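You operate a simulated robot arm through the tools that you are given. There is no shell and no other tool. Be economical: measure what you need, move in short steps, check, and stop when the job is done.

The job below is to be done with a simulated robot arm. You get a single attempt, and the scene is never put back.

TASK
Set the air to the card's pressure and press the loose cap home.
Fine: air valve on; use the capping press; sled back in the middle; spill nothing.

Only the result counts: the job must be done as asked and must still hold three seconds after the hand-in. Knocking over, shifting, dropping, spilling or breaking anything else fails it. A push-on lid holds only when it is set on centred and level and pressed home; a screw cap is set on level and turned clockwise until tight.

THE ROBOT
A 7-joint arm with a two-finger parallel gripper, hanging from a carriage that runs on a rail from [-1803, 0] to [477, 0] (x, y) and turns from -6.004 to 5.986 rad about z. Base frame: it is fixed where the carriage stands at the start and does not move with it; the origin is on the floor, on the carriage's upright axis, x ahead of it, y to its left, z up; the surface under the hand at the start is at about z = 786. Lengths are in mm, angles in rad, forces in N, time in s.
With the tool pointing down near the work surface it reaches from about 260 to 680 mm from the robot's upright axis, wherever it stands. Its first joint turns from -2.897 to 2.897 rad. Places, roughly: blue air valve [500, -100, 900]; bottle sled [800, 0, 800]; card [500, 200, 800]; pressure knob [500, 0, 800]; seat on the sled [800, 0, 800]. Payload 3.91 kg.
The TCP is the grasp point between the finger pads, 30 mm short of the fingertips. In the tool frame z runs along the fingers and y along their closing line. The gripper opens to 110 mm. The fingers are 20 mm wide and 10 mm thick; the gripper's body (48 by 112 mm) begins 55 mm behind the TCP.
Orientation is that of the tool frame in the base frame, as a unit quaternion [w, x, y, z]. With the fingers straight down and closing along the base's y, the tool's x points along the base's -x, its y along +y and its z along -z.

THE INTERFACE
- The arm moves only by the tool step_arm. Its argument "deltas" is text: rows parted by semicolons, each of 6 numbers parted by spaces: the shift along the base's x, y, z in units of 100 mm (1.0 is 100 mm), then the turn, a rotation vector about the base's x, y, z in units of 180 degrees (1.0 is 180 degrees). In form: dx dy dz wx wy wz; .... A call has 1 to 8 rows; each row is the pose to reach, as a shift and turn from the pose commanded when the call began. "hand" is the gripper command, from -1 (shut) to 1 (fully open), values between in proportion, set as the call begins (left out, the last holds). A call with a number of a shift or a turn outside -1 to 1 is refused whole. Rows are played at 5 a second. More than 50 mm and 0.15 rad between two rows, or a gripper value outside its range, and nothing of the call is played. A pose out of reach is approached as far as the arm can. The call stops where the force on the tool passes 40 N (or 10 N more than at its start, if that is more) or the arm is blocked; 0.2 s more then pass. Each finger travels about 108 mm/s and halts on what it meets, pressing with about 25 N; the grip force reading is that of the motor and also rises with nothing between the fingers. The clock runs only during rows and for 0.2 s after the last one: add rows that repeat a pose to give the fingers time. It gives the time, the measured TCP pose, the force on the tool (base axes), the opening and the grip force at its end, in the units of the frame above (readings bear some noise), with the torque about the TCP (base axes, N m) and any sound that the robot's microphone picked up.
- Cameras (640 x 400 px; columns grow to the right, rows downward): "scene" is now at [265.5, 16.3, 1374]; the picture's right is [0.47, -0.89, 0.00], its down [-0.71, -0.37, -0.60] and it looks along [0.53, 0.28, -0.80] (base axes); focal length 214 px, centre (320, 200). "wrist" rides on the gripper at [72, 17, -103] in the tool frame; the picture's right is [-0.23, 0.97, 0.00], its down [-0.76, -0.18, -0.62] and it looks along [-0.61, -0.14, 0.78] (tool axes); focal length 222 px, centre (320, 200). There is no depth. A picture from a camera that has moved, and an enlarged one, comes with that camera's place and axes in the base frame and with its lens. The place of the scene camera against the robot may be out by one fixed shift of up to 25 mm in any direction.
- camera(camera): a new picture of that camera. The clock stands still meanwhile.
- slide_trunk(by): slides the trunk up (or, below 0, down) by that many mm; the arm and the scene camera ride with it, the base frame stays. It gives what a move gives, with no picture.
- roll_base(legs): drives the robot by 1 to 6 legs, each [ahead, left, turn to the left] in mm, mm and rad, along the robot's own axes; the way and the turn of a leg run together, so that a leg with both is an arc; at most 1500 mm and 3.142 rad a leg. The arm and the cameras ride along, it lands a little off, and it stops where it bumps. It keeps to its track: a leg is cut to what the track allows. It gives what a move gives.
- turn_head(pan, tilt): turns the head with the scene camera to pan (to the left, within 2.705 rad either way) and tilt (down, from -0.506 to 1.204), counted from straight ahead of the robot. It gives what a move gives.
- zoom(camera, box): a new picture of the part [left, top, right, bottom] of that camera's present view, enlarged. The clock stands still meanwhile.
- job_done(): hands the job in; it is judged then, once.

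Go step by step. Nothing tells you exact positions but the pictures and the camera data: compare them with the known pose of the tool, close in by small moves and look again before you grip or let go. The budget is 120 turns and 90 pictures, counting those below and the enlarged ones. Unless the task says otherwise, let go and move clear before handing in, and close with one line.

The tools are called after "Request:" as name(argument=value, ...) on one line, values as JSON. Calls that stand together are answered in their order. step_arm: Moves the arm, as the interface text tells. Its arguments: {"type":"object","properties":{"deltas":{"type":"string"},"hand":{"type":"number"}},"required":["deltas"]} The other tools are called the same way: slide_trunk (by) slides the trunk up or down; roll_base (legs) drives the base; turn_head (pan, tilt) turns the head that bears the scene camera; camera (camera) takes a picture; zoom (camera, box) takes an enlarged picture of a part of a camera's view; job_done () hands the job in.

At the start:

```text
time: 0.0
ee_pos: [535.8, 87.7, 1201.8]
tool_rot: [0.0, 0.0, 1.0, 0.0]
contact_force: [0.3, 0.2, 1.0]
moment: [-0.01, 0.03, -0.01]
width: 109.9
grasp_force: 0.0
trunk travel left (down, up): [-75.0, 505.0]
robot x, y, heading: [0.9, -0.2, 0.001]
head pan, tilt: [0.483, 0.925]
```

scene: 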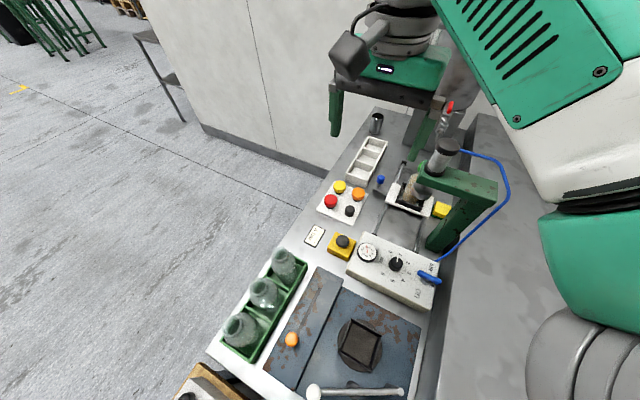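
wrist: 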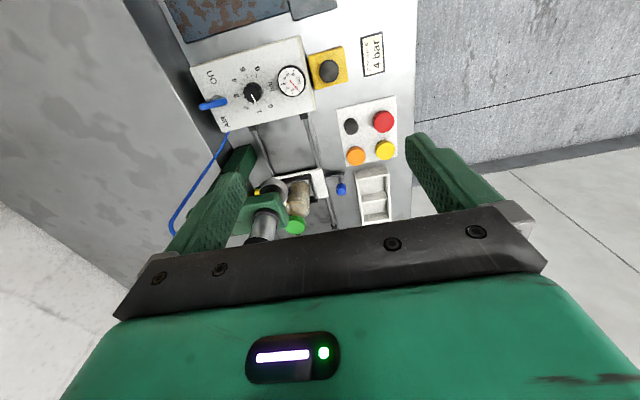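

The card seems to read 4 bar; I see the panel with a knob, gauge and blue valve lever, a yellow box with a black button, a red/yellow/orange/black button plate, and the press with sled. I'll look closer.

Request:
zoom(camera="wrist", box=[180, 20, 420, 170])

Request:
zoom(camera="wrist", box=[220, 120, 410, 240])

Request:
zoom(camera="scene", box=[300, 90, 520, 230])

Request:
zoom(camera="scene", box=[290, 180, 450, 280])

```text
2.67 times, centred on (300, 95) of wrist
camera zoom: at [464.3, 104.0, 1305.1], right [0.23, 0.97, 0.0], down [0.76, -0.18, 0.62], along [0.61, -0.14, -0.78], focal length 592 px, centre (373, 480)
```

zoom: 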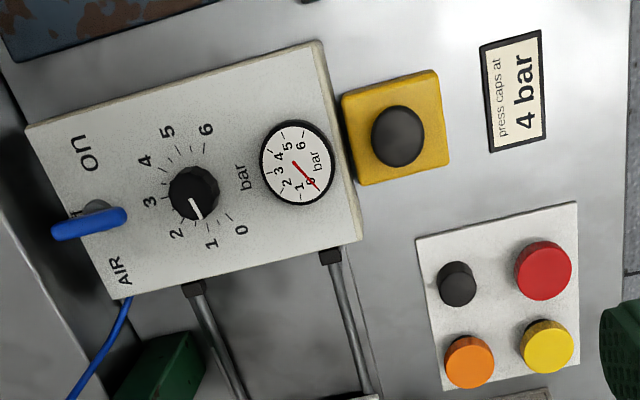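

```text
3.33 times, centred on (315, 180) of wrist
camera zoom: at [464.3, 104.0, 1305.1], right [0.23, 0.97, 0.0], down [0.76, -0.18, 0.62], along [0.61, -0.14, -0.78], focal length 740 px, centre (337, 267)
```

zoom: 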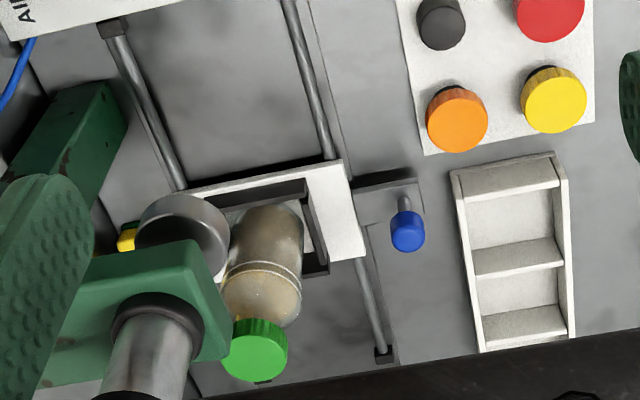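

```text
2.86 times, centred on (410, 160) of scene
camera zoom: at [265.5, 16.3, 1374.0], right [0.47, -0.89, 0.0], down [-0.71, -0.37, -0.6], along [0.53, 0.28, -0.8], focal length 613 px, centre (63, 314)
```

zoom: 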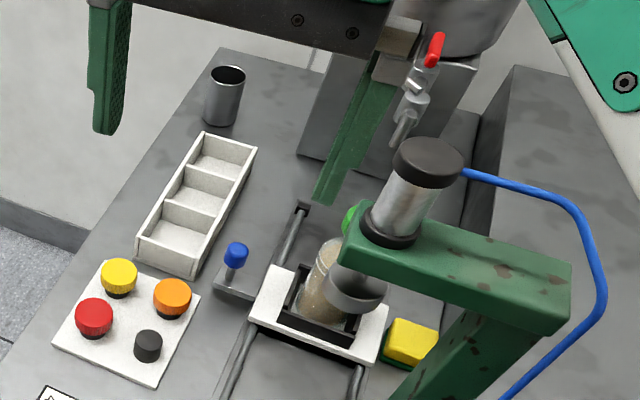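

```text
4.00 times, centred on (370, 230) of scene
camera zoom: at [265.5, 16.3, 1374.0], right [0.47, -0.89, 0.0], down [-0.71, -0.37, -0.6], along [0.53, 0.28, -0.8], focal length 858 px, centre (120, 80)
```

zoom: 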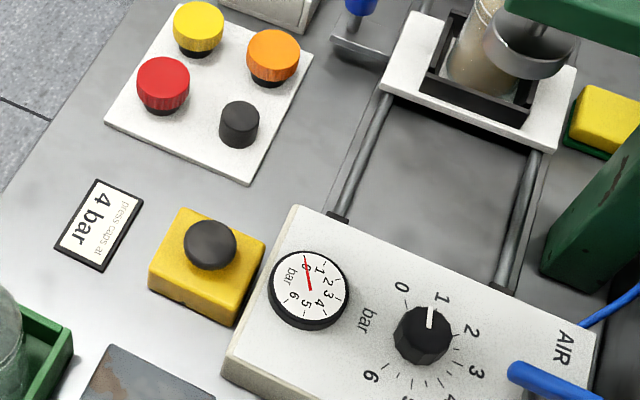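

Card: 4 bar; knob points at about 1.5, gauge is at 0, so the valve seems to be off. The press stands at about x=700, the sled with the green-capped bottle at x≈800. I bring the wrist nearer the panel to look.

Request:
step_arm(deltas="-0.4 -0.3 -0.3 0 0 0;-0.8 -0.6 -0.6 0 0 0;-1 -1 -1 0 0 0")

Request:
step_arm(deltas="0 -0.2 -0.45 0 0 0;0 -0.4 -0.9 0 0 0", hand=-1)

Request:
camera(camera="wrist")

Request:
camera(camera="scene")

```text
refused: row 1 steps farther than a row can; nothing moved
```

```text
time: 0.6
ee_pos: [532.3, 47.8, 1114.5]
tool_rot: [0.0, 0.001, 1.0, -0.001]
contact_force: [0.0, -0.8, 1.2]
moment: [-0.01, 0.02, -0.04]
width: 0.0
grasp_force: 17.4
trunk travel left (down, up): [-75.0, 505.0]
robot x, y, heading: [-0.3, -1.2, -0.004]
head pan, tilt: [0.483, 0.925]
```

```text
83 pictures are left
camera wrist: at [459.5, 63.8, 1218.3], right [0.23, 0.97, 0.0], down [0.76, -0.18, 0.62], along [0.61, -0.14, -0.78], focal length 222 px, centre (320, 200)
```

wrist: 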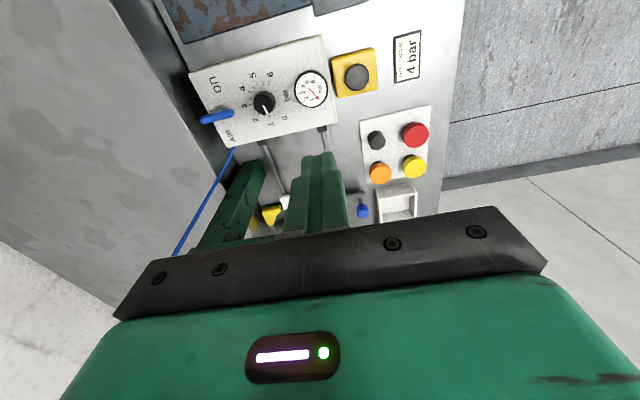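

```text
82 pictures are left
camera scene: at [265.3, 16.3, 1374.0], right [0.47, -0.89, 0.0], down [-0.71, -0.37, -0.6], along [0.53, 0.28, -0.8], focal length 214 px, centre (320, 200)
```

scene: 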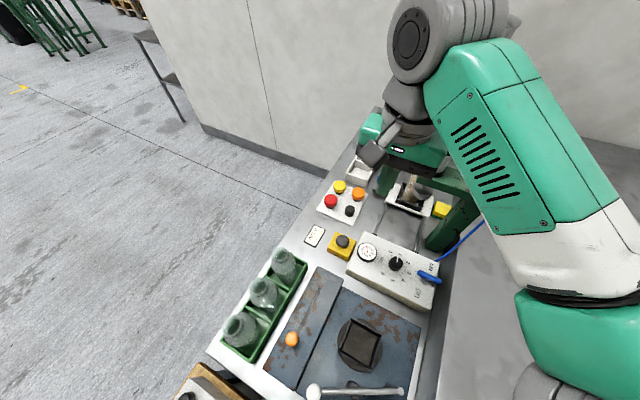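

The arm is above the table's far part. I'll move back over the panel and lower for a close look.

Request:
step_arm(deltas="-0.4 -0.1 -0.2 0 0 0;-0.8 -0.2 -0.4 0 0 0;-1 -0.4 -0.7 0 0 0;-1 -0.4 -0.7 0 0 0")

Request:
zoom(camera="wrist", box=[160, 60, 480, 260])

Request:
zoom(camera="scene", box=[290, 190, 450, 290])

```text
time: 1.6
ee_pos: [435.2, 6.0, 1045.0]
tool_rot: [0.0, 0.001, 1.0, 0.0]
contact_force: [0.3, -0.3, -0.7]
moment: [0.02, -0.03, 0.03]
width: 0.0
grasp_force: 25.2
trunk travel left (down, up): [-75.0, 505.0]
robot x, y, heading: [1.0, 1.7, -0.001]
head pan, tilt: [0.483, 0.925]
```

```text
2.00 times, centred on (320, 160) of wrist
camera zoom: at [363.5, 21.9, 1149.0], right [0.23, 0.97, 0.0], down [0.76, -0.18, 0.62], along [0.61, -0.14, -0.78], focal length 444 px, centre (320, 280)
```

zoom: 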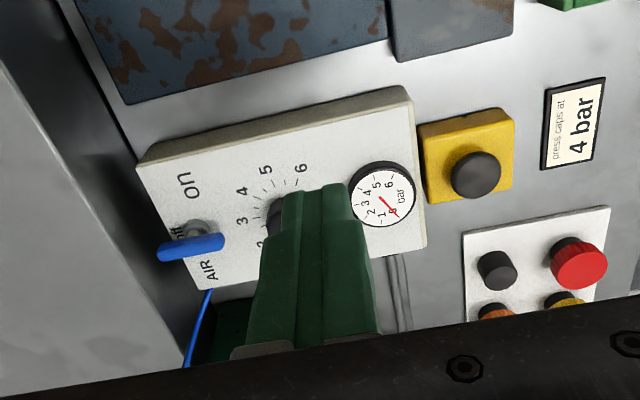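

```text
4.00 times, centred on (370, 240) of scene
camera zoom: at [265.5, 16.2, 1374.0], right [0.47, -0.89, 0.0], down [-0.71, -0.37, -0.6], along [0.53, 0.28, -0.8], focal length 858 px, centre (120, 40)
```

zoom: 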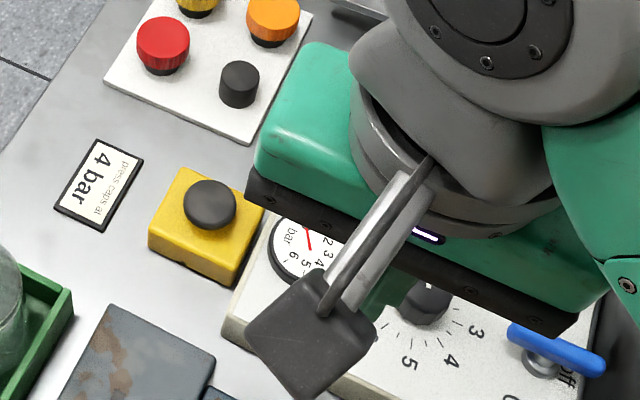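

I locate the valve pivot near (533, -122) and the lever bar lying over "off" (along y); "on" is on the -x side. I move the fingers aside for a clear look at lever and knob.

Request:
step_arm(deltas="-0.1 0.4 0 0 0 0;-0.2 0.8 0 0 0 0;-0.4 1 0 0 0 0;-0.4 1 0 0 0 0")

Request:
zoom(camera="wrist", box=[80, 50, 320, 200])

Request:
zoom(camera="scene", box=[360, 230, 456, 290])

```text
time: 2.6
ee_pos: [398.7, 109.1, 1041.2]
tool_rot: [0.0, 0.0, 1.0, 0.0]
contact_force: [0.6, 1.1, -0.2]
moment: [-0.02, 0.01, -0.03]
width: 0.3
grasp_force: 25.4
trunk travel left (down, up): [-75.0, 505.0]
robot x, y, heading: [-1.9, -0.1, 0.004]
head pan, tilt: [0.483, 0.925]
```

```text
2.67 times, centred on (200, 125) of wrist
camera zoom: at [326.2, 125.4, 1145.3], right [0.23, 0.97, 0.0], down [0.76, -0.18, 0.62], along [0.61, -0.14, -0.78], focal length 592 px, centre (640, 400)
```

zoom: 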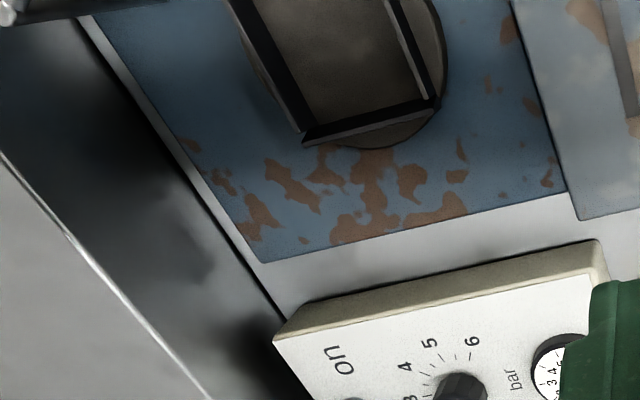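

```text
6.67 times, centred on (408, 260) of scene
camera zoom: at [265.5, 16.4, 1374.0], right [0.47, -0.89, 0.0], down [-0.71, -0.37, -0.6], along [0.53, 0.28, -0.8], focal length 1430 px, centre (-267, -200)
```

zoom: 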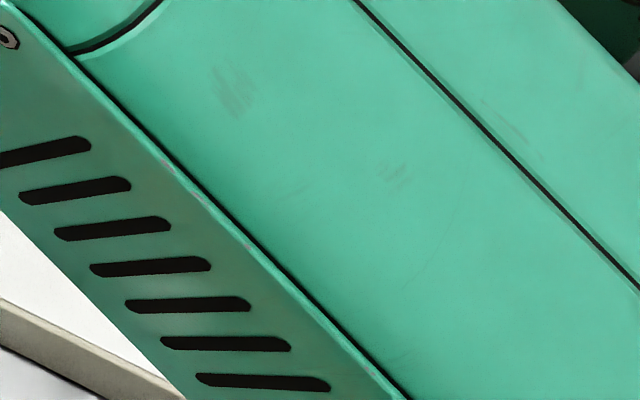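

The grey cabinet top beside the bench is only about z=855, so it's clear. I turn the tool +90° about z while moving over the valve at a safe height.

Request:
step_arm(deltas="0.2 -0.2 0 0 0 0.045;0.4 -0.4 0 0 0 0.09;0.6 -0.6 0 0 0 0.135;0.8 -0.8 0 0 0 0.18;0.9 -1 0 0 0 0.225;0.9 -1 0 0 0 0.27;0.9 -1 0 0 0 0.315;0.9 -1 0 0 0 0.36")

Request:
step_arm(deltas="0.2 -0.3 0 0 0 0.045;0.3 -0.6 0 0 0 0.09;0.4 -1 0 0 0 0.14;0.4 -1 0 0 0 0.14", hand=0)

Request:
camera(camera="wrist")

Request:
camera(camera="scene")

```text
time: 4.4
ee_pos: [486.1, 6.5, 1042.3]
tool_rot: [0.0, -0.536, 0.844, 0.0]
contact_force: [-0.4, -0.4, -0.2]
moment: [-0.04, 0.03, 0.02]
width: 0.2
grasp_force: 25.0
trunk travel left (down, up): [-75.0, 505.0]
robot x, y, heading: [1.3, 0.4, 0.001]
head pan, tilt: [0.483, 0.925]
```

```text
refused: row 3 steps farther than a row can; nothing moved
```

```text
77 pictures are left
camera wrist: at [440.6, -51.7, 1145.2], right [-0.79, 0.62, 0.0], down [0.48, 0.61, 0.62], along [0.39, 0.49, -0.78], focal length 222 px, centre (320, 200)
```

wrist: 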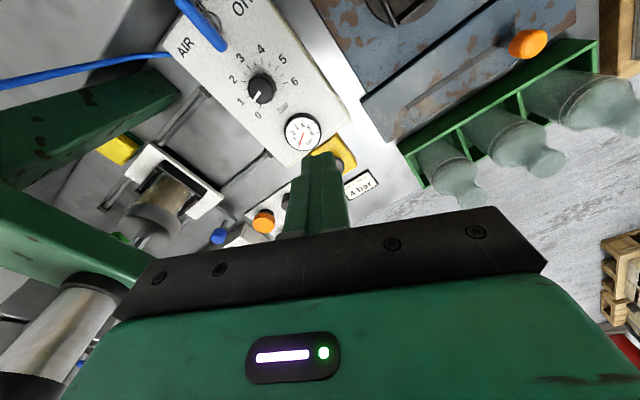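

```text
76 pictures are left
camera scene: at [265.5, 16.3, 1374.0], right [0.47, -0.89, 0.0], down [-0.71, -0.37, -0.6], along [0.53, 0.28, -0.8], focal length 214 px, centre (320, 200)
```

scene: 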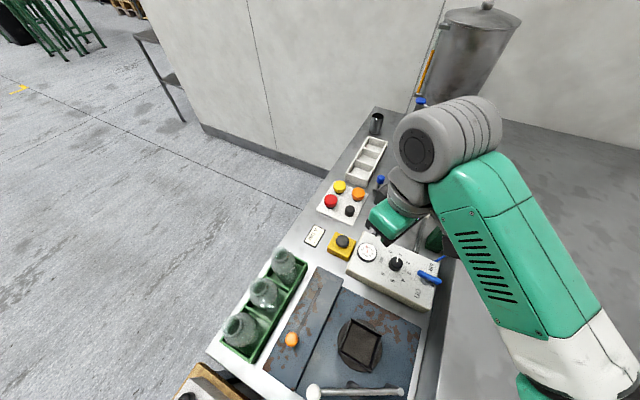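

This view shows the knob well; I zoom for lever and knob here before moving on.

Request:
zoom(camera="wrist", box=[160, 0, 352, 120])

Request:
zoom(camera="scene", box=[352, 235, 448, 295])

Request:
zoom(camera="wrist", box=[80, 120, 240, 260])

```text
3.33 times, centred on (256, 60) of wrist
camera zoom: at [440.6, -51.7, 1145.2], right [-0.79, 0.62, 0.0], down [0.48, 0.61, 0.62], along [0.39, 0.49, -0.78], focal length 740 px, centre (533, 667)
```

zoom: 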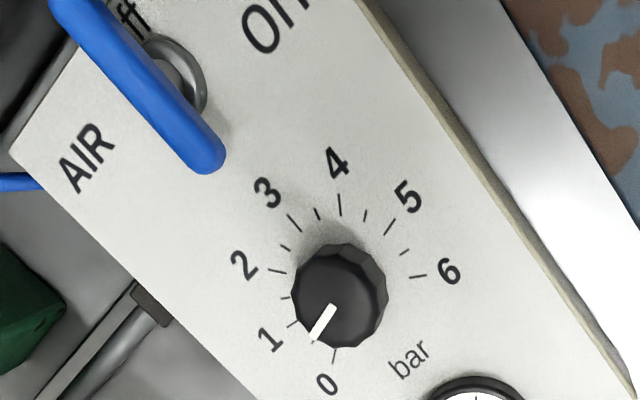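

```text
6.67 times, centred on (400, 265) of scene
camera zoom: at [265.5, 16.3, 1374.0], right [0.47, -0.89, 0.0], down [-0.71, -0.37, -0.6], along [0.53, 0.28, -0.8], focal length 1430 px, centre (-213, -233)
```

zoom: 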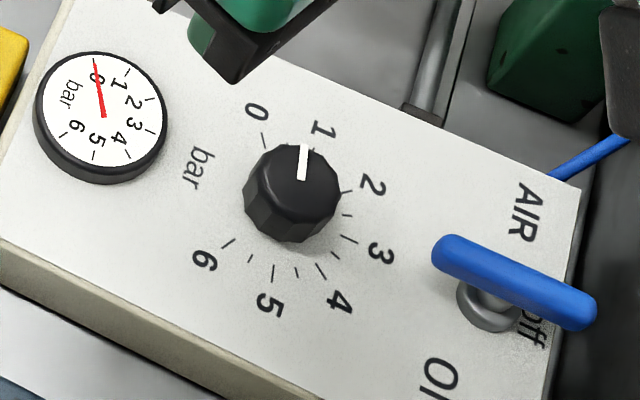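

```text
2.86 times, centred on (160, 190) of wrist
camera zoom: at [440.6, -51.7, 1145.2], right [-0.79, 0.62, 0.0], down [0.48, 0.61, 0.62], along [0.39, 0.49, -0.78], focal length 635 px, centre (777, 229)
```

zoom: 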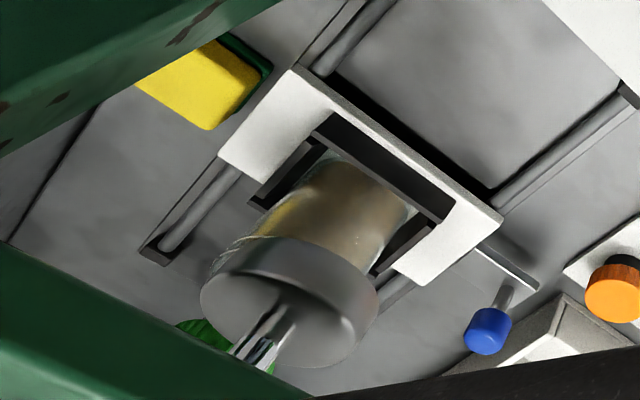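

Knob is at about 0.6 bar; the lever needs a quarter turn from "off" (-y) to "on" (-x). I continue over the valve.

Request:
step_arm(deltas="0.15 -0.3 0 0 0 0.045;0.3 -0.65 0 0 0 0.09;0.47 -1 0 0 0 0.14;0.47 -1 0 0 0 0.14", hand=0)

Request:
camera(camera="wrist")

Request:
camera(camera="scene")

```text
refused: row 3 steps farther than a row can; nothing moved
```

```text
72 pictures are left
camera wrist: at [440.6, -51.7, 1145.2], right [-0.79, 0.62, 0.0], down [0.48, 0.61, 0.62], along [0.39, 0.49, -0.78], focal length 222 px, centre (320, 200)
```

wrist: 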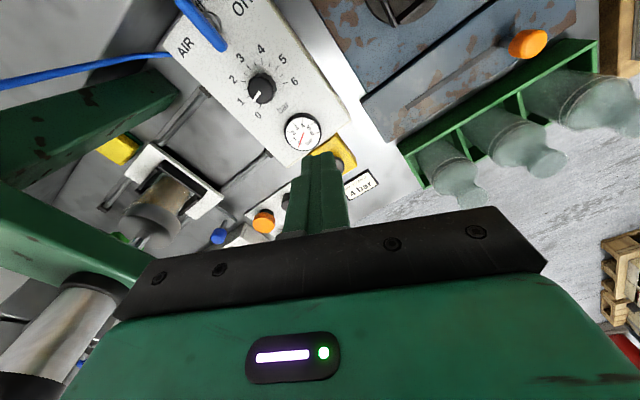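

```text
71 pictures are left
camera scene: at [265.5, 16.3, 1374.0], right [0.47, -0.89, 0.0], down [-0.71, -0.37, -0.6], along [0.53, 0.28, -0.8], focal length 214 px, centre (320, 200)
```

scene: 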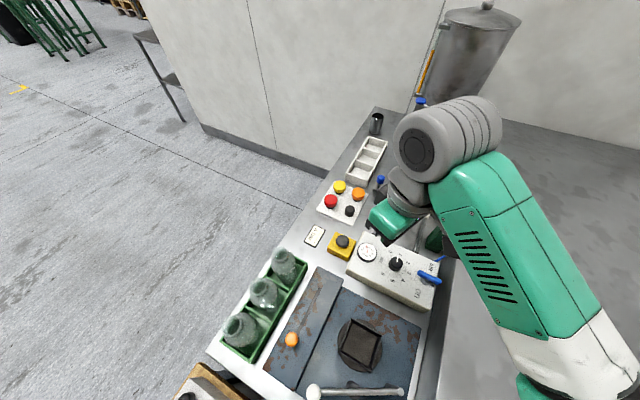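

That row turned slightly too far; I use smaller turns.

Request:
step_arm(deltas="0.15 -0.25 0 0 0 0.035;0.25 -0.5 0 0 0 0.07;0.4 -0.75 0 0 0 0.105;0.47 -1 0 0 0 0.14;0.47 -1 0 0 0 0.14", hand=0)

```text
time: 5.6
ee_pos: [531.3, -92.4, 1042.7]
tool_rot: [0.001, 0.708, -0.706, -0.001]
contact_force: [-0.1, -0.1, 0.3]
moment: [0.0, 0.02, -0.01]
width: 55.0
grasp_force: 0.2
trunk travel left (down, up): [-75.0, 505.0]
robot x, y, heading: [2.1, -1.1, 0.001]
head pan, tilt: [0.483, 0.925]
```

Request:
step_arm(deltas="0 -0.15 -0.4 0 0 0;0 -0.3 -0.8 0 0 0;0 -0.3 -0.8 0 0 0")

Request:
camera(camera="wrist")

Request:
zoom(camera="scene", box=[340, 205, 468, 285])

```text
time: 6.4
ee_pos: [532.6, -122.5, 963.1]
tool_rot: [0.001, -0.707, 0.707, 0.001]
contact_force: [0.2, -0.5, -0.6]
moment: [-0.02, 0.01, 0.01]
width: 54.9
grasp_force: 0.1
trunk travel left (down, up): [-75.0, 505.0]
robot x, y, heading: [-2.4, 1.2, -0.001]
head pan, tilt: [0.483, 0.925]
```

```text
70 pictures are left
camera wrist: at [516.1, -195.3, 1066.5], right [-0.97, 0.23, 0.0], down [0.18, 0.76, 0.62], along [0.14, 0.61, -0.78], focal length 222 px, centre (320, 200)
```

wrist: 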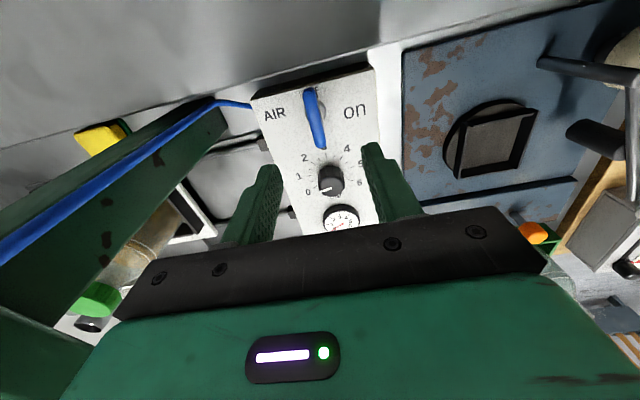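

```text
5.00 times, centred on (404, 245) of scene
camera zoom: at [265.6, 16.3, 1374.0], right [0.47, -0.89, 0.0], down [-0.71, -0.37, -0.6], along [0.53, 0.28, -0.8], focal length 1072 px, centre (-100, -25)
```

zoom: 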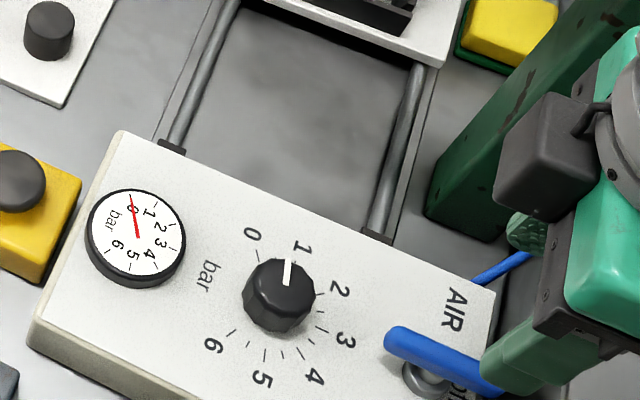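

Lever triangulates to x≈538, y -152..-93, z≈850. I descend around its centre with fingers on either side.

Request:
step_arm(deltas="0.05 0 -0.35 0 0 0;0.05 0 -0.7 0 0 0;0.05 0 -0.85 0 0 0;0.05 0 -0.98 0 0 0;0.05 0 -0.98 0 0 0")

Request:
camera(camera="wrist")

Request:
zoom(camera="scene", box=[340, 225, 468, 305])

```text
time: 7.6
ee_pos: [540.1, -121.2, 863.5]
tool_rot: [-0.001, 0.707, -0.707, -0.001]
contact_force: [0.0, -0.8, 0.2]
moment: [-0.05, 0.0, 0.0]
width: 55.2
grasp_force: 0.1
trunk travel left (down, up): [-75.0, 505.0]
robot x, y, heading: [-1.3, -0.9, -0.004]
head pan, tilt: [0.483, 0.925]
```

```text
68 pictures are left
camera wrist: at [523.1, -195.0, 967.7], right [-0.97, 0.23, 0.0], down [0.18, 0.76, 0.62], along [0.14, 0.61, -0.78], focal length 222 px, centre (320, 200)
```

wrist: 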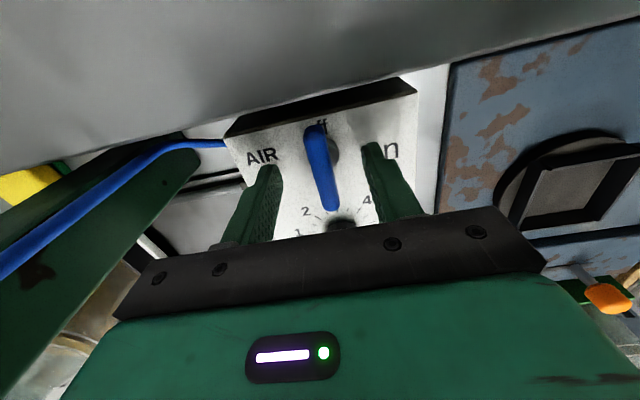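

```text
5.00 times, centred on (404, 265) of scene
camera zoom: at [265.6, 16.4, 1374.0], right [0.47, -0.89, 0.0], down [-0.71, -0.37, -0.6], along [0.53, 0.28, -0.8], focal length 1072 px, centre (-100, -125)
```

zoom: 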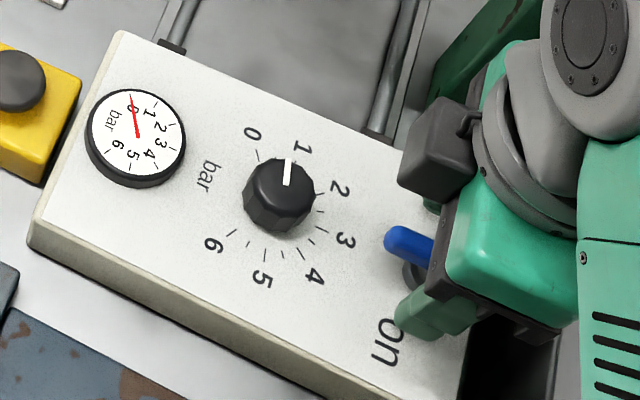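

Lever is between the fingers. I close on it.

Request:
step_arm(deltas="0 0 0 0 0 0;0 0 0 0 0 0;0 0 0 0 0 0", hand=-1)

Request:
camera(camera="wrist")

```text
time: 8.4
ee_pos: [536.3, -121.0, 863.3]
tool_rot: [0.0, 0.707, -0.707, -0.002]
contact_force: [-17.2, 0.5, 12.5]
moment: [-0.04, -0.04, -0.04]
width: 11.5
grasp_force: 45.5
trunk travel left (down, up): [-75.0, 505.0]
robot x, y, heading: [2.7, -2.2, -0.002]
head pan, tilt: [0.483, 0.925]
```

```text
66 pictures are left
camera wrist: at [520.5, -195.0, 967.5], right [-0.97, 0.23, 0.0], down [0.18, 0.76, 0.62], along [0.14, 0.61, -0.78], focal length 222 px, centre (320, 200)
```

wrist: 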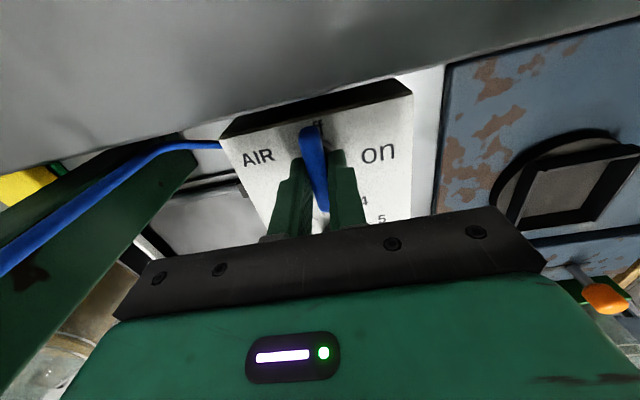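

Gripped (11.5 mm). I recentre 4 mm in -x and turn clockwise, first part.

Request:
step_arm(deltas="-0.05 0 0 0 0 0;-0.05 0 0 0 0 -0.03;-0.05 0 0 0 0 -0.06;-0.05 0 0 0 0 -0.09;-0.05 0 0 0 0 -0.12")

```text
time: 9.6
ee_pos: [536.6, -119.1, 864.5]
tool_rot: [0.001, -0.562, 0.827, -0.001]
contact_force: [19.7, 5.0, -15.7]
moment: [0.04, -0.04, 1.68]
width: 19.8
grasp_force: 44.9
trunk travel left (down, up): [-75.0, 505.0]
robot x, y, heading: [-2.8, -1.6, 0.0]
head pan, tilt: [0.483, 0.925]
```

Request:
camera(camera="wrist")

Request:
zoom(camera="scene", box=[340, 225, 468, 305])

```text
65 pictures are left
camera wrist: at [494.6, -181.8, 967.6], right [-0.82, 0.57, 0.0], down [0.44, 0.64, 0.63], along [0.36, 0.51, -0.78], focal length 222 px, centre (320, 200)
```

wrist: 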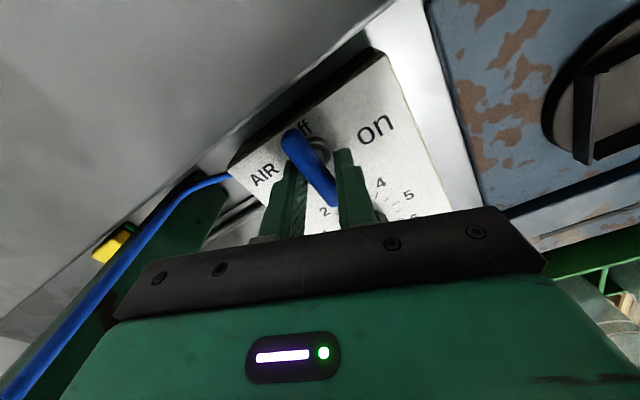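

```text
5.00 times, centred on (404, 265) of scene
camera zoom: at [267.3, 17.4, 1374.4], right [0.47, -0.88, 0.0], down [-0.71, -0.37, -0.6], along [0.53, 0.28, -0.8], focal length 1072 px, centre (-100, -125)
```

zoom: 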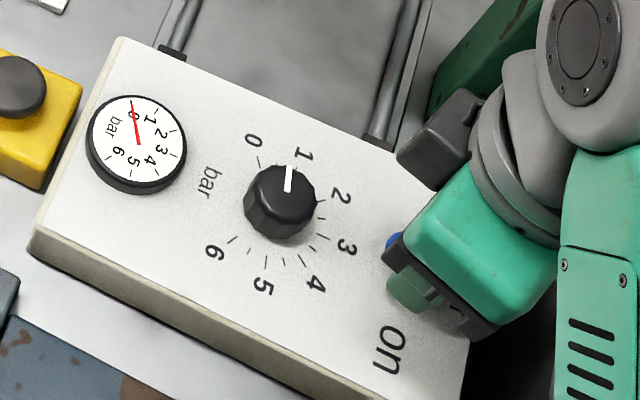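

The lever is stiff and slipped in the pads. I'll open to ~50 mm and use the fingers as a key: turned ~56° against the bar, their edges push both bar ends as a couple.

Request:
step_arm(deltas="0 0 0 0 0 0;0.02 0 0 0 0 0;0.02 0 0 0 0 -0.04;0.02 0 0 0 0 -0.08;0.02 0 0 0 0 -0.12;0.02 0 0 0 0 -0.16;0.02 0 0 0 0 -0.20", hand=-0.09)

Request:
camera(camera="wrist")

```text
time: 11.2
ee_pos: [538.8, -121.4, 864.9]
tool_rot: [0.001, -0.279, 0.96, -0.001]
contact_force: [8.1, 1.6, -2.4]
moment: [0.05, -0.02, 0.26]
width: 51.3
grasp_force: 0.8
trunk travel left (down, up): [-75.0, 505.0]
robot x, y, heading: [-0.1, 2.1, -0.005]
head pan, tilt: [0.483, 0.925]
```

```text
63 pictures are left
camera wrist: at [467.3, -147.0, 967.1], right [-0.33, 0.94, 0.0], down [0.74, 0.26, 0.63], along [0.59, 0.21, -0.78], focal length 222 px, centre (320, 200)
```

wrist: 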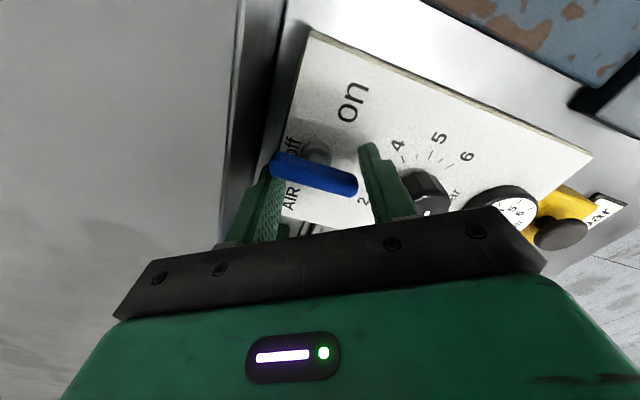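

Contact starts (one side first). I shift 2 mm in +x to balance and continue turning.

Request:
step_arm(deltas="0.02 0 0 0 0 -0.03;0.02 0 0 0 0 -0.06;0.02 0 0 0 0 -0.09;0.02 0 0 0 0 -0.12;0.02 0 0 0 0 -0.15")

Request:
camera(camera="wrist")

```text
time: 12.2
ee_pos: [545.0, -121.0, 866.1]
tool_rot: [0.006, -0.112, 0.994, 0.0]
contact_force: [26.3, -0.9, -5.4]
moment: [0.38, -0.19, 0.78]
width: 53.9
grasp_force: 4.0
trunk travel left (down, up): [-75.0, 505.0]
robot x, y, heading: [-0.9, 1.8, -0.0]
head pan, tilt: [0.483, 0.925]
stopped in row 4: the force on the tool passed its limit at 44 N (the readings are from after the stop); the commanded pose is now the measured one
```

```text
62 pictures are left
camera wrist: at [470.8, -121.5, 968.8], right [0.01, 1.0, 0.0], down [0.77, -0.01, 0.63], along [0.63, 0.0, -0.77], focal length 222 px, centre (320, 200)
```

wrist: 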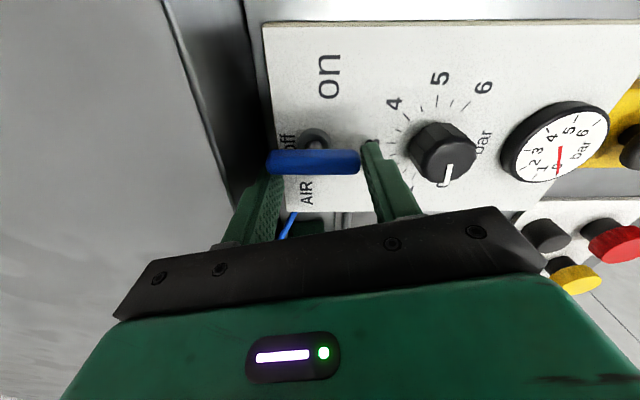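

Only one finger was engaged: bar centre is y≈-126. I back off, recentre on (535,-126), narrow to 44 mm, then turn again.

Request:
step_arm(deltas="-0.03 -0.02 0 0 0 0.04;-0.06 -0.04 0 0 0 0.08;-0.09 -0.045 0 0 0 0.12;-0.1 -0.045 0 0 0 0.15", hand=-0.09)

Request:
step_arm(deltas="0 0 0 0 0 0;0 0 0 0 0 -0.04;0 0 0 0 0 -0.08;0 0 0 0 0 -0.12;0 0 0 0 0 -0.15", hand=-0.2)

Request:
camera(camera="wrist")

```text
time: 13.2
ee_pos: [533.5, -125.3, 867.2]
tool_rot: [0.004, -0.34, 0.94, 0.0]
contact_force: [16.7, 6.6, 3.7]
moment: [-0.02, -0.13, 0.46]
width: 53.1
grasp_force: 3.4
trunk travel left (down, up): [-75.0, 505.0]
robot x, y, heading: [-1.2, 0.8, -0.002]
head pan, tilt: [0.483, 0.925]
```

```text
time: 14.1
ee_pos: [538.9, -123.2, 866.8]
tool_rot: [0.009, -0.215, 0.977, 0.0]
contact_force: [32.0, 2.7, -3.5]
moment: [0.37, -0.05, 1.09]
width: 54.7
grasp_force: 10.6
trunk travel left (down, up): [-75.0, 505.0]
robot x, y, heading: [0.6, -1.2, 0.004]
head pan, tilt: [0.483, 0.925]
stopped in row 4: the force on the tool passed its limit at 44 N (the readings are from after the stop); the commanded pose is now the measured one
```

```text
61 pictures are left
camera wrist: at [465.2, -139.4, 968.4], right [-0.2, 0.98, 0.0], down [0.75, 0.16, 0.64], along [0.62, 0.13, -0.77], focal length 222 px, centre (320, 200)
```

wrist: 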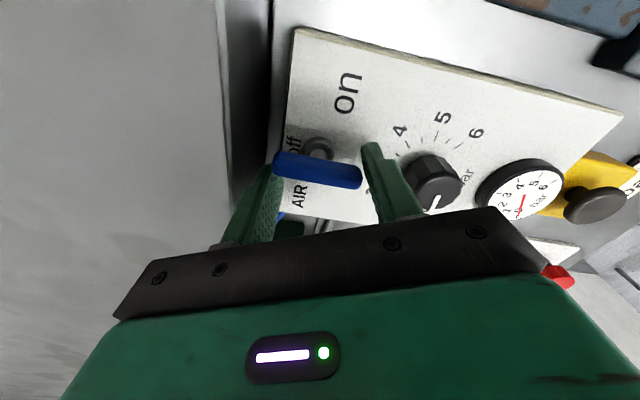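

The lever won't go clockwise even at ~1 N m, so perhaps it's at a stop; since the bar is symmetric I'll test the other way. I rotate the hand back square to the bar and grip.

Request:
step_arm(deltas="-0.02 0 0 0 0 0.045;-0.03 0 0 0 0 0.09;-0.03 0 0 0 0 0.135;-0.03 0 0 0 0 0.18;-0.03 0 0 0 0 0.225;-0.03 0 0 0 0 0.27;-0.03 0 0 0 0 0.315;-0.03 0 0 0 0 0.36", hand=-0.09)

Request:
step_arm(deltas="0 0 0 0 0 0;0 0 0 0 0 0;0 0 0 0 0 0", hand=-1)

Request:
step_arm(deltas="0 0 0 0 0 0.02;0 0 0 0 0 0.05;0 0 0 0 0 0.08;0 0 0 0 0 0.1")

Request:
camera(camera="wrist")

```text
time: 15.8
ee_pos: [527.8, -125.1, 862.9]
tool_rot: [0.004, -0.705, 0.709, 0.003]
contact_force: [0.6, -0.5, 0.5]
moment: [0.02, -0.02, -0.03]
width: 50.2
grasp_force: 0.1
trunk travel left (down, up): [-75.0, 505.0]
robot x, y, heading: [-1.9, -1.1, 0.0]
head pan, tilt: [0.483, 0.925]
```

```text
time: 16.4
ee_pos: [536.7, -124.7, 864.1]
tool_rot: [0.008, -0.705, 0.71, -0.001]
contact_force: [24.4, -1.7, -6.0]
moment: [0.0, 0.47, 0.21]
width: 12.0
grasp_force: 45.2
trunk travel left (down, up): [-75.0, 505.0]
robot x, y, heading: [-2.4, 1.0, 0.004]
head pan, tilt: [0.483, 0.925]
stopped in row 2: the force on the tool passed its limit at 43 N (the readings are from after the stop); the commanded pose is now the measured one
```

```text
time: 17.4
ee_pos: [536.8, -124.6, 864.8]
tool_rot: [-0.006, 0.807, -0.591, 0.0]
contact_force: [32.9, -2.7, -17.7]
moment: [0.2, 0.53, 0.01]
width: 12.1
grasp_force: 44.6
trunk travel left (down, up): [-75.0, 505.0]
robot x, y, heading: [1.6, -2.1, 0.006]
head pan, tilt: [0.483, 0.925]
```

```text
60 pictures are left
camera wrist: at [542.0, -200.6, 967.9], right [-1.0, -0.08, -0.01], down [-0.07, 0.77, 0.63], along [-0.04, 0.63, -0.78], focal length 222 px, centre (320, 200)
```

wrist: 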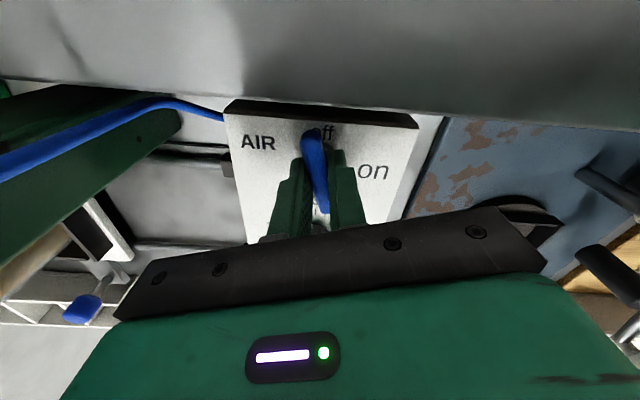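

It turns freely counter-clockwise (width held at 12). I continue that way, easing +3 mm in x.

Request:
step_arm(deltas="0.03 0 0 0 0 0;0.03 0 0 0 0 0.04;0.03 0 0 0 0 0.08;0.03 0 0 0 0 0.12;0.03 0 0 0 0 0.16;0.03 0 0 0 0 0.2")

Request:
camera(camera="wrist")

Request:
camera(camera="scene")

```text
time: 18.8
ee_pos: [536.4, -125.1, 865.3]
tool_rot: [-0.005, 0.95, -0.311, -0.001]
contact_force: [1.3, 2.3, 30.6]
moment: [-0.16, 1.21, 0.02]
width: 11.8
grasp_force: 45.0
trunk travel left (down, up): [-75.0, 505.0]
robot x, y, heading: [3.3, 0.0, 0.005]
head pan, tilt: [0.483, 0.925]
```

```text
59 pictures are left
camera wrist: at [585.2, -183.0, 968.1], right [-0.76, -0.65, -0.01], down [-0.51, 0.59, 0.63], along [-0.4, 0.48, -0.78], focal length 222 px, centre (320, 200)
```

wrist: 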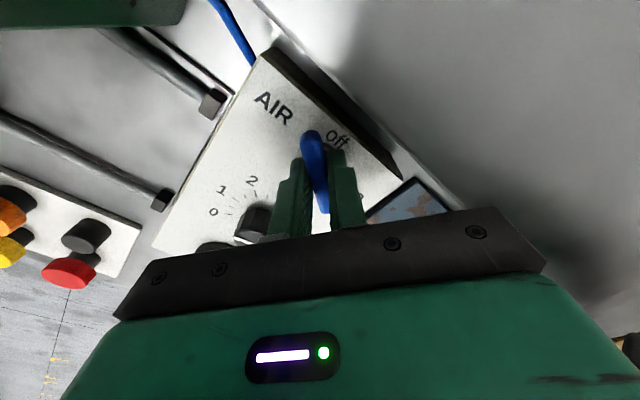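

```text
58 pictures are left
camera scene: at [268.4, 16.7, 1375.0], right [0.47, -0.88, 0.0], down [-0.7, -0.37, -0.6], along [0.53, 0.28, -0.8], focal length 214 px, centre (320, 200)
```

scene: 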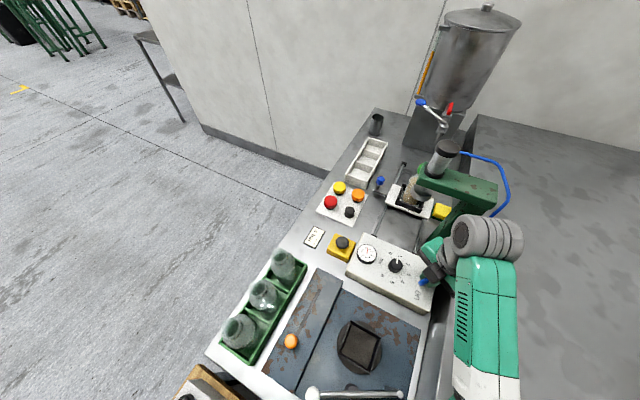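

Halfway there. I go on with the last 36°.

Request:
step_arm(deltas="0 0 0 0 0 0.04;0 0 0 0 0 0.08;0 0 0 0 0 0.12;0 0 0 0 0 0.16;0 0 0 0 0 0.2;0 0 0 0 0 0.21")

Request:
camera(camera="wrist")

Request:
zoom(camera="scene", box=[320, 215, 480, 315])

```text
time: 19.4
ee_pos: [536.0, -123.9, 864.7]
tool_rot: [-0.005, 0.977, -0.211, -0.001]
contact_force: [5.6, 1.0, 14.0]
moment: [-0.27, 1.18, 0.02]
width: 11.7
grasp_force: 44.6
trunk travel left (down, up): [-75.0, 505.0]
robot x, y, heading: [8.6, -0.3, 0.005]
head pan, tilt: [0.483, 0.925]
stopped in row 2: the force on the tool passed its limit at 42 N (the readings are from after the stop); the commanded pose is now the measured one
```

```text
57 pictures are left
camera wrist: at [595.8, -171.9, 968.2], right [-0.61, -0.79, -0.01], down [-0.62, 0.47, 0.63], along [-0.49, 0.39, -0.78], focal length 222 px, centre (320, 200)
```

wrist: 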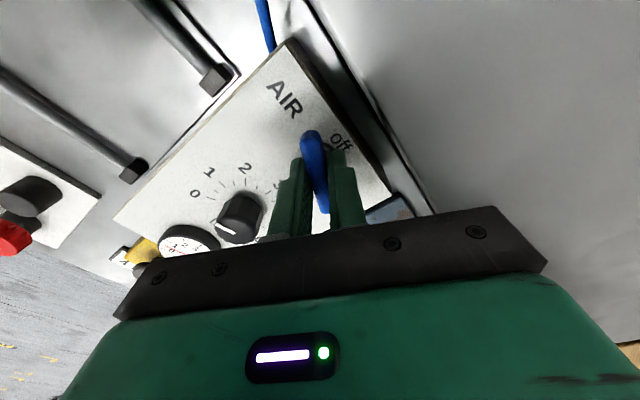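

```text
4.00 times, centred on (400, 265) of scene
camera zoom: at [268.1, 16.8, 1373.9], right [0.47, -0.88, 0.0], down [-0.7, -0.37, -0.6], along [0.53, 0.28, -0.8], focal length 858 px, centre (0, -60)
```

zoom: 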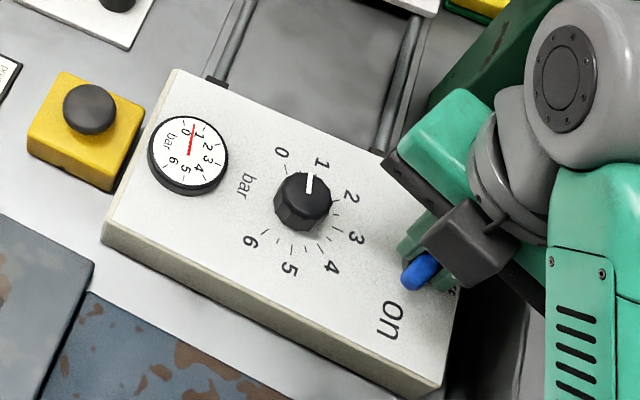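

Gauge has risen, so this direction is "on". I finish the remaining 24°.

Request:
step_arm(deltas="0 0 0.01 0 0 0.02;0 0 0.01 0 0 0.05;0 0 0.01 0 0 0.08;0 0 0.01 0 0 0.11;0 0 0.01 0 0 0.14")

Request:
zoom(camera="scene", box=[320, 215, 480, 315])

```text
time: 20.6
ee_pos: [535.7, -124.3, 865.5]
tool_rot: [-0.004, 1.0, 0.007, -0.003]
contact_force: [11.6, -2.6, -3.3]
moment: [-0.7, -0.77, -0.64]
width: 12.0
grasp_force: 45.3
trunk travel left (down, up): [-75.0, 505.0]
robot x, y, heading: [-0.1, 0.2, 0.002]
head pan, tilt: [0.483, 0.925]
```

```text
4.00 times, centred on (400, 265) of scene
camera zoom: at [268.2, 16.5, 1374.3], right [0.47, -0.88, 0.0], down [-0.7, -0.37, -0.6], along [0.53, 0.28, -0.8], focal length 858 px, centre (0, -60)
```

zoom: 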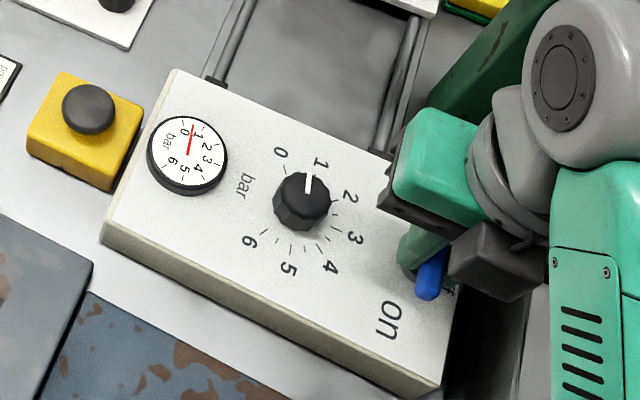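

Lever hits its end stop at "on". I release and lift, then look at the knob from here.

Request:
step_arm(deltas="0 0 0 0 0 0;0 0 0 0 0 0;0 0 0.3 0 0 0;0 0 0.7 0 0 0;0 0.3 0.95 0 0 0;0 0.3 0.95 0 0 0", hand=0)

Request:
camera(camera="wrist")

Request:
zoom(camera="scene", box=[340, 225, 468, 305])

```text
time: 22.0
ee_pos: [532.9, -93.5, 959.2]
tool_rot: [-0.003, 1.0, 0.006, -0.004]
contact_force: [-0.1, 0.8, 0.0]
moment: [0.0, -0.02, 0.0]
width: 55.1
grasp_force: 0.0
trunk travel left (down, up): [-75.0, 505.0]
robot x, y, heading: [3.6, 1.5, 0.002]
head pan, tilt: [0.483, 0.925]
```

```text
54 pictures are left
camera wrist: at [606.7, -111.0, 1062.1], right [-0.21, -0.98, -0.01], down [-0.76, 0.16, 0.63], along [-0.61, 0.14, -0.78], focal length 222 px, centre (320, 200)
```

wrist: 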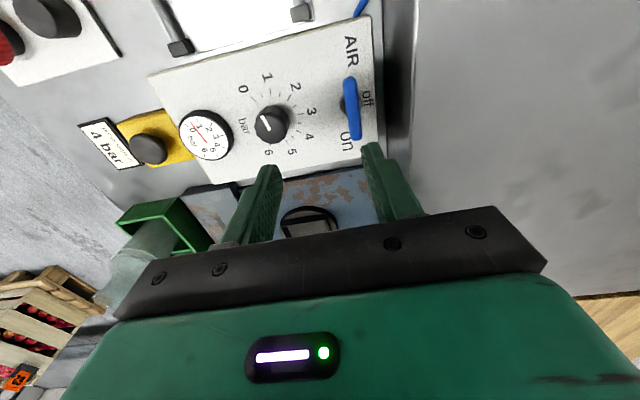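

```text
5.00 times, centred on (404, 265) of scene
camera zoom: at [266.8, 16.9, 1374.0], right [0.47, -0.88, 0.0], down [-0.71, -0.37, -0.6], along [0.53, 0.28, -0.8], focal length 1072 px, centre (-100, -125)
```

zoom: 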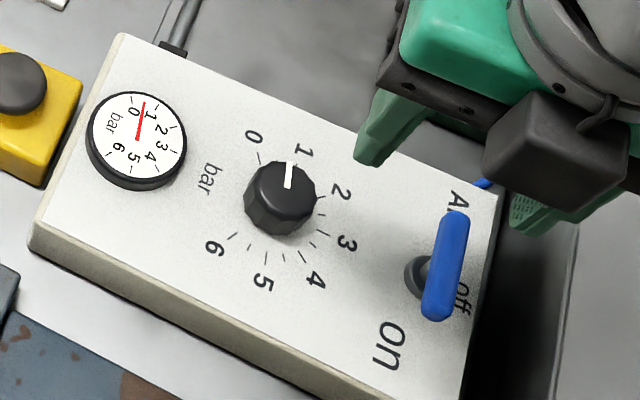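

Valve on, gauge reads ~0.8 as the knob. Knob centre is about (540, -45). I move over it and descend with 60 mm opening.

Request:
step_arm(deltas="0.03 0.24 -0.1 0 0 0;0.06 0.48 -0.25 0 0 0;0.06 0.48 -0.6 0 0 0;0.06 0.48 -0.9 0 0 0;0.06 0.48 -0.98 0 0 0;0.06 0.48 -0.98 0 0 0", hand=0.1)

Request:
camera(camera="wrist")

Request:
zoom(camera="scene", box=[340, 225, 468, 305])

```text
time: 23.4
ee_pos: [539.7, -47.3, 860.6]
tool_rot: [-0.004, 1.0, 0.006, -0.003]
contact_force: [-0.2, -1.5, 0.2]
moment: [0.0, 0.02, -0.01]
width: 60.4
grasp_force: 0.1
trunk travel left (down, up): [-75.0, 505.0]
robot x, y, heading: [2.0, -4.8, -0.0]
head pan, tilt: [0.483, 0.925]
```

```text
52 pictures are left
camera wrist: at [612.8, -64.6, 963.0], right [-0.21, -0.98, -0.01], down [-0.76, 0.16, 0.63], along [-0.61, 0.14, -0.78], focal length 222 px, centre (320, 200)
```

wrist: 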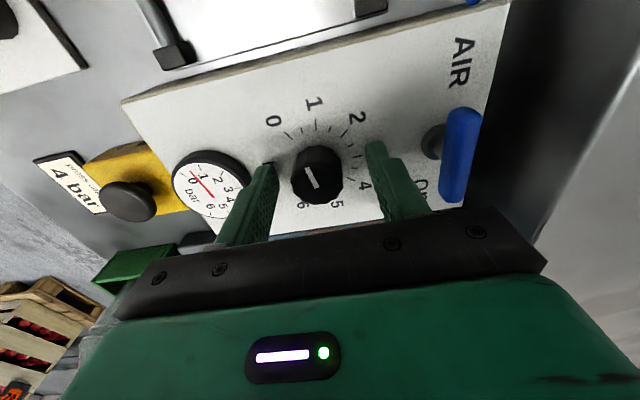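

```text
5.00 times, centred on (404, 265) of scene
camera zoom: at [266.8, 16.7, 1374.0], right [0.47, -0.88, 0.0], down [-0.71, -0.37, -0.6], along [0.53, 0.28, -0.8], focal length 1072 px, centre (-100, -125)
```

zoom: 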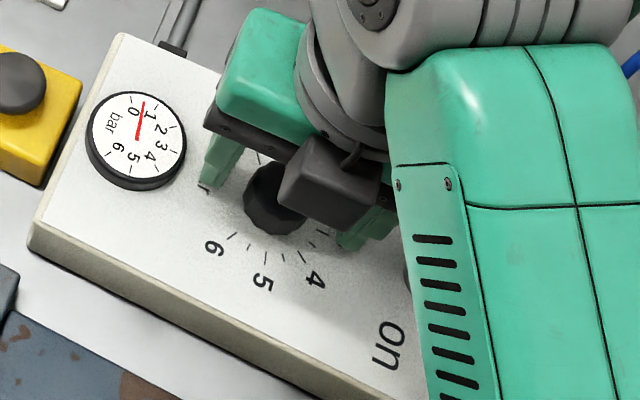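

Well centred. I lower another 6 mm and close on the knob.

Request:
step_arm(deltas="0 0 -0.03 0 0 0;0 0 -0.06 0 0 0;0 0 -0.06 0 0 0")

Request:
step_arm(deltas="0 0 0 0 0 0;0 0 0 0 0 0;0 0 0 0 0 0", hand=-1)

Request:
camera(camera="wrist")

```text
time: 24.2
ee_pos: [540.1, -46.7, 855.1]
tool_rot: [-0.004, 1.0, 0.007, -0.003]
contact_force: [-3.6, 0.3, 9.5]
moment: [-0.34, 0.04, -0.11]
width: 60.5
grasp_force: 0.0
trunk travel left (down, up): [-75.0, 505.0]
robot x, y, heading: [4.4, 3.2, -0.0]
head pan, tilt: [0.483, 0.925]
```

```text
time: 25.0
ee_pos: [539.4, -44.7, 855.2]
tool_rot: [-0.004, 1.0, 0.006, -0.003]
contact_force: [-1.6, 4.8, 9.9]
moment: [0.1, -0.15, 0.01]
width: 31.5
grasp_force: 45.0
trunk travel left (down, up): [-75.0, 505.0]
robot x, y, heading: [2.4, -4.0, 0.002]
head pan, tilt: [0.483, 0.925]
```

```text
50 pictures are left
camera wrist: at [613.9, -62.6, 958.2], right [-0.21, -0.98, -0.01], down [-0.76, 0.16, 0.63], along [-0.61, 0.14, -0.78], focal length 222 px, centre (320, 200)
```

wrist: 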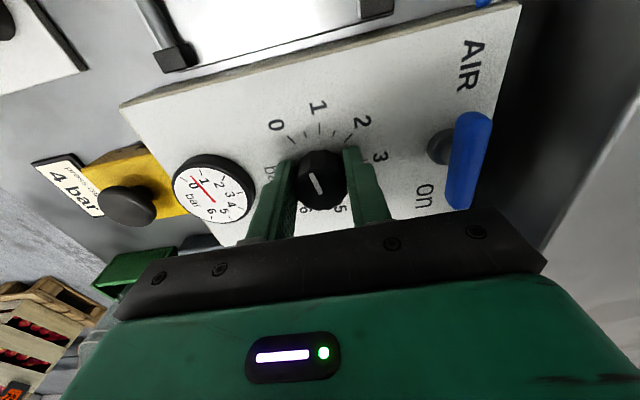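

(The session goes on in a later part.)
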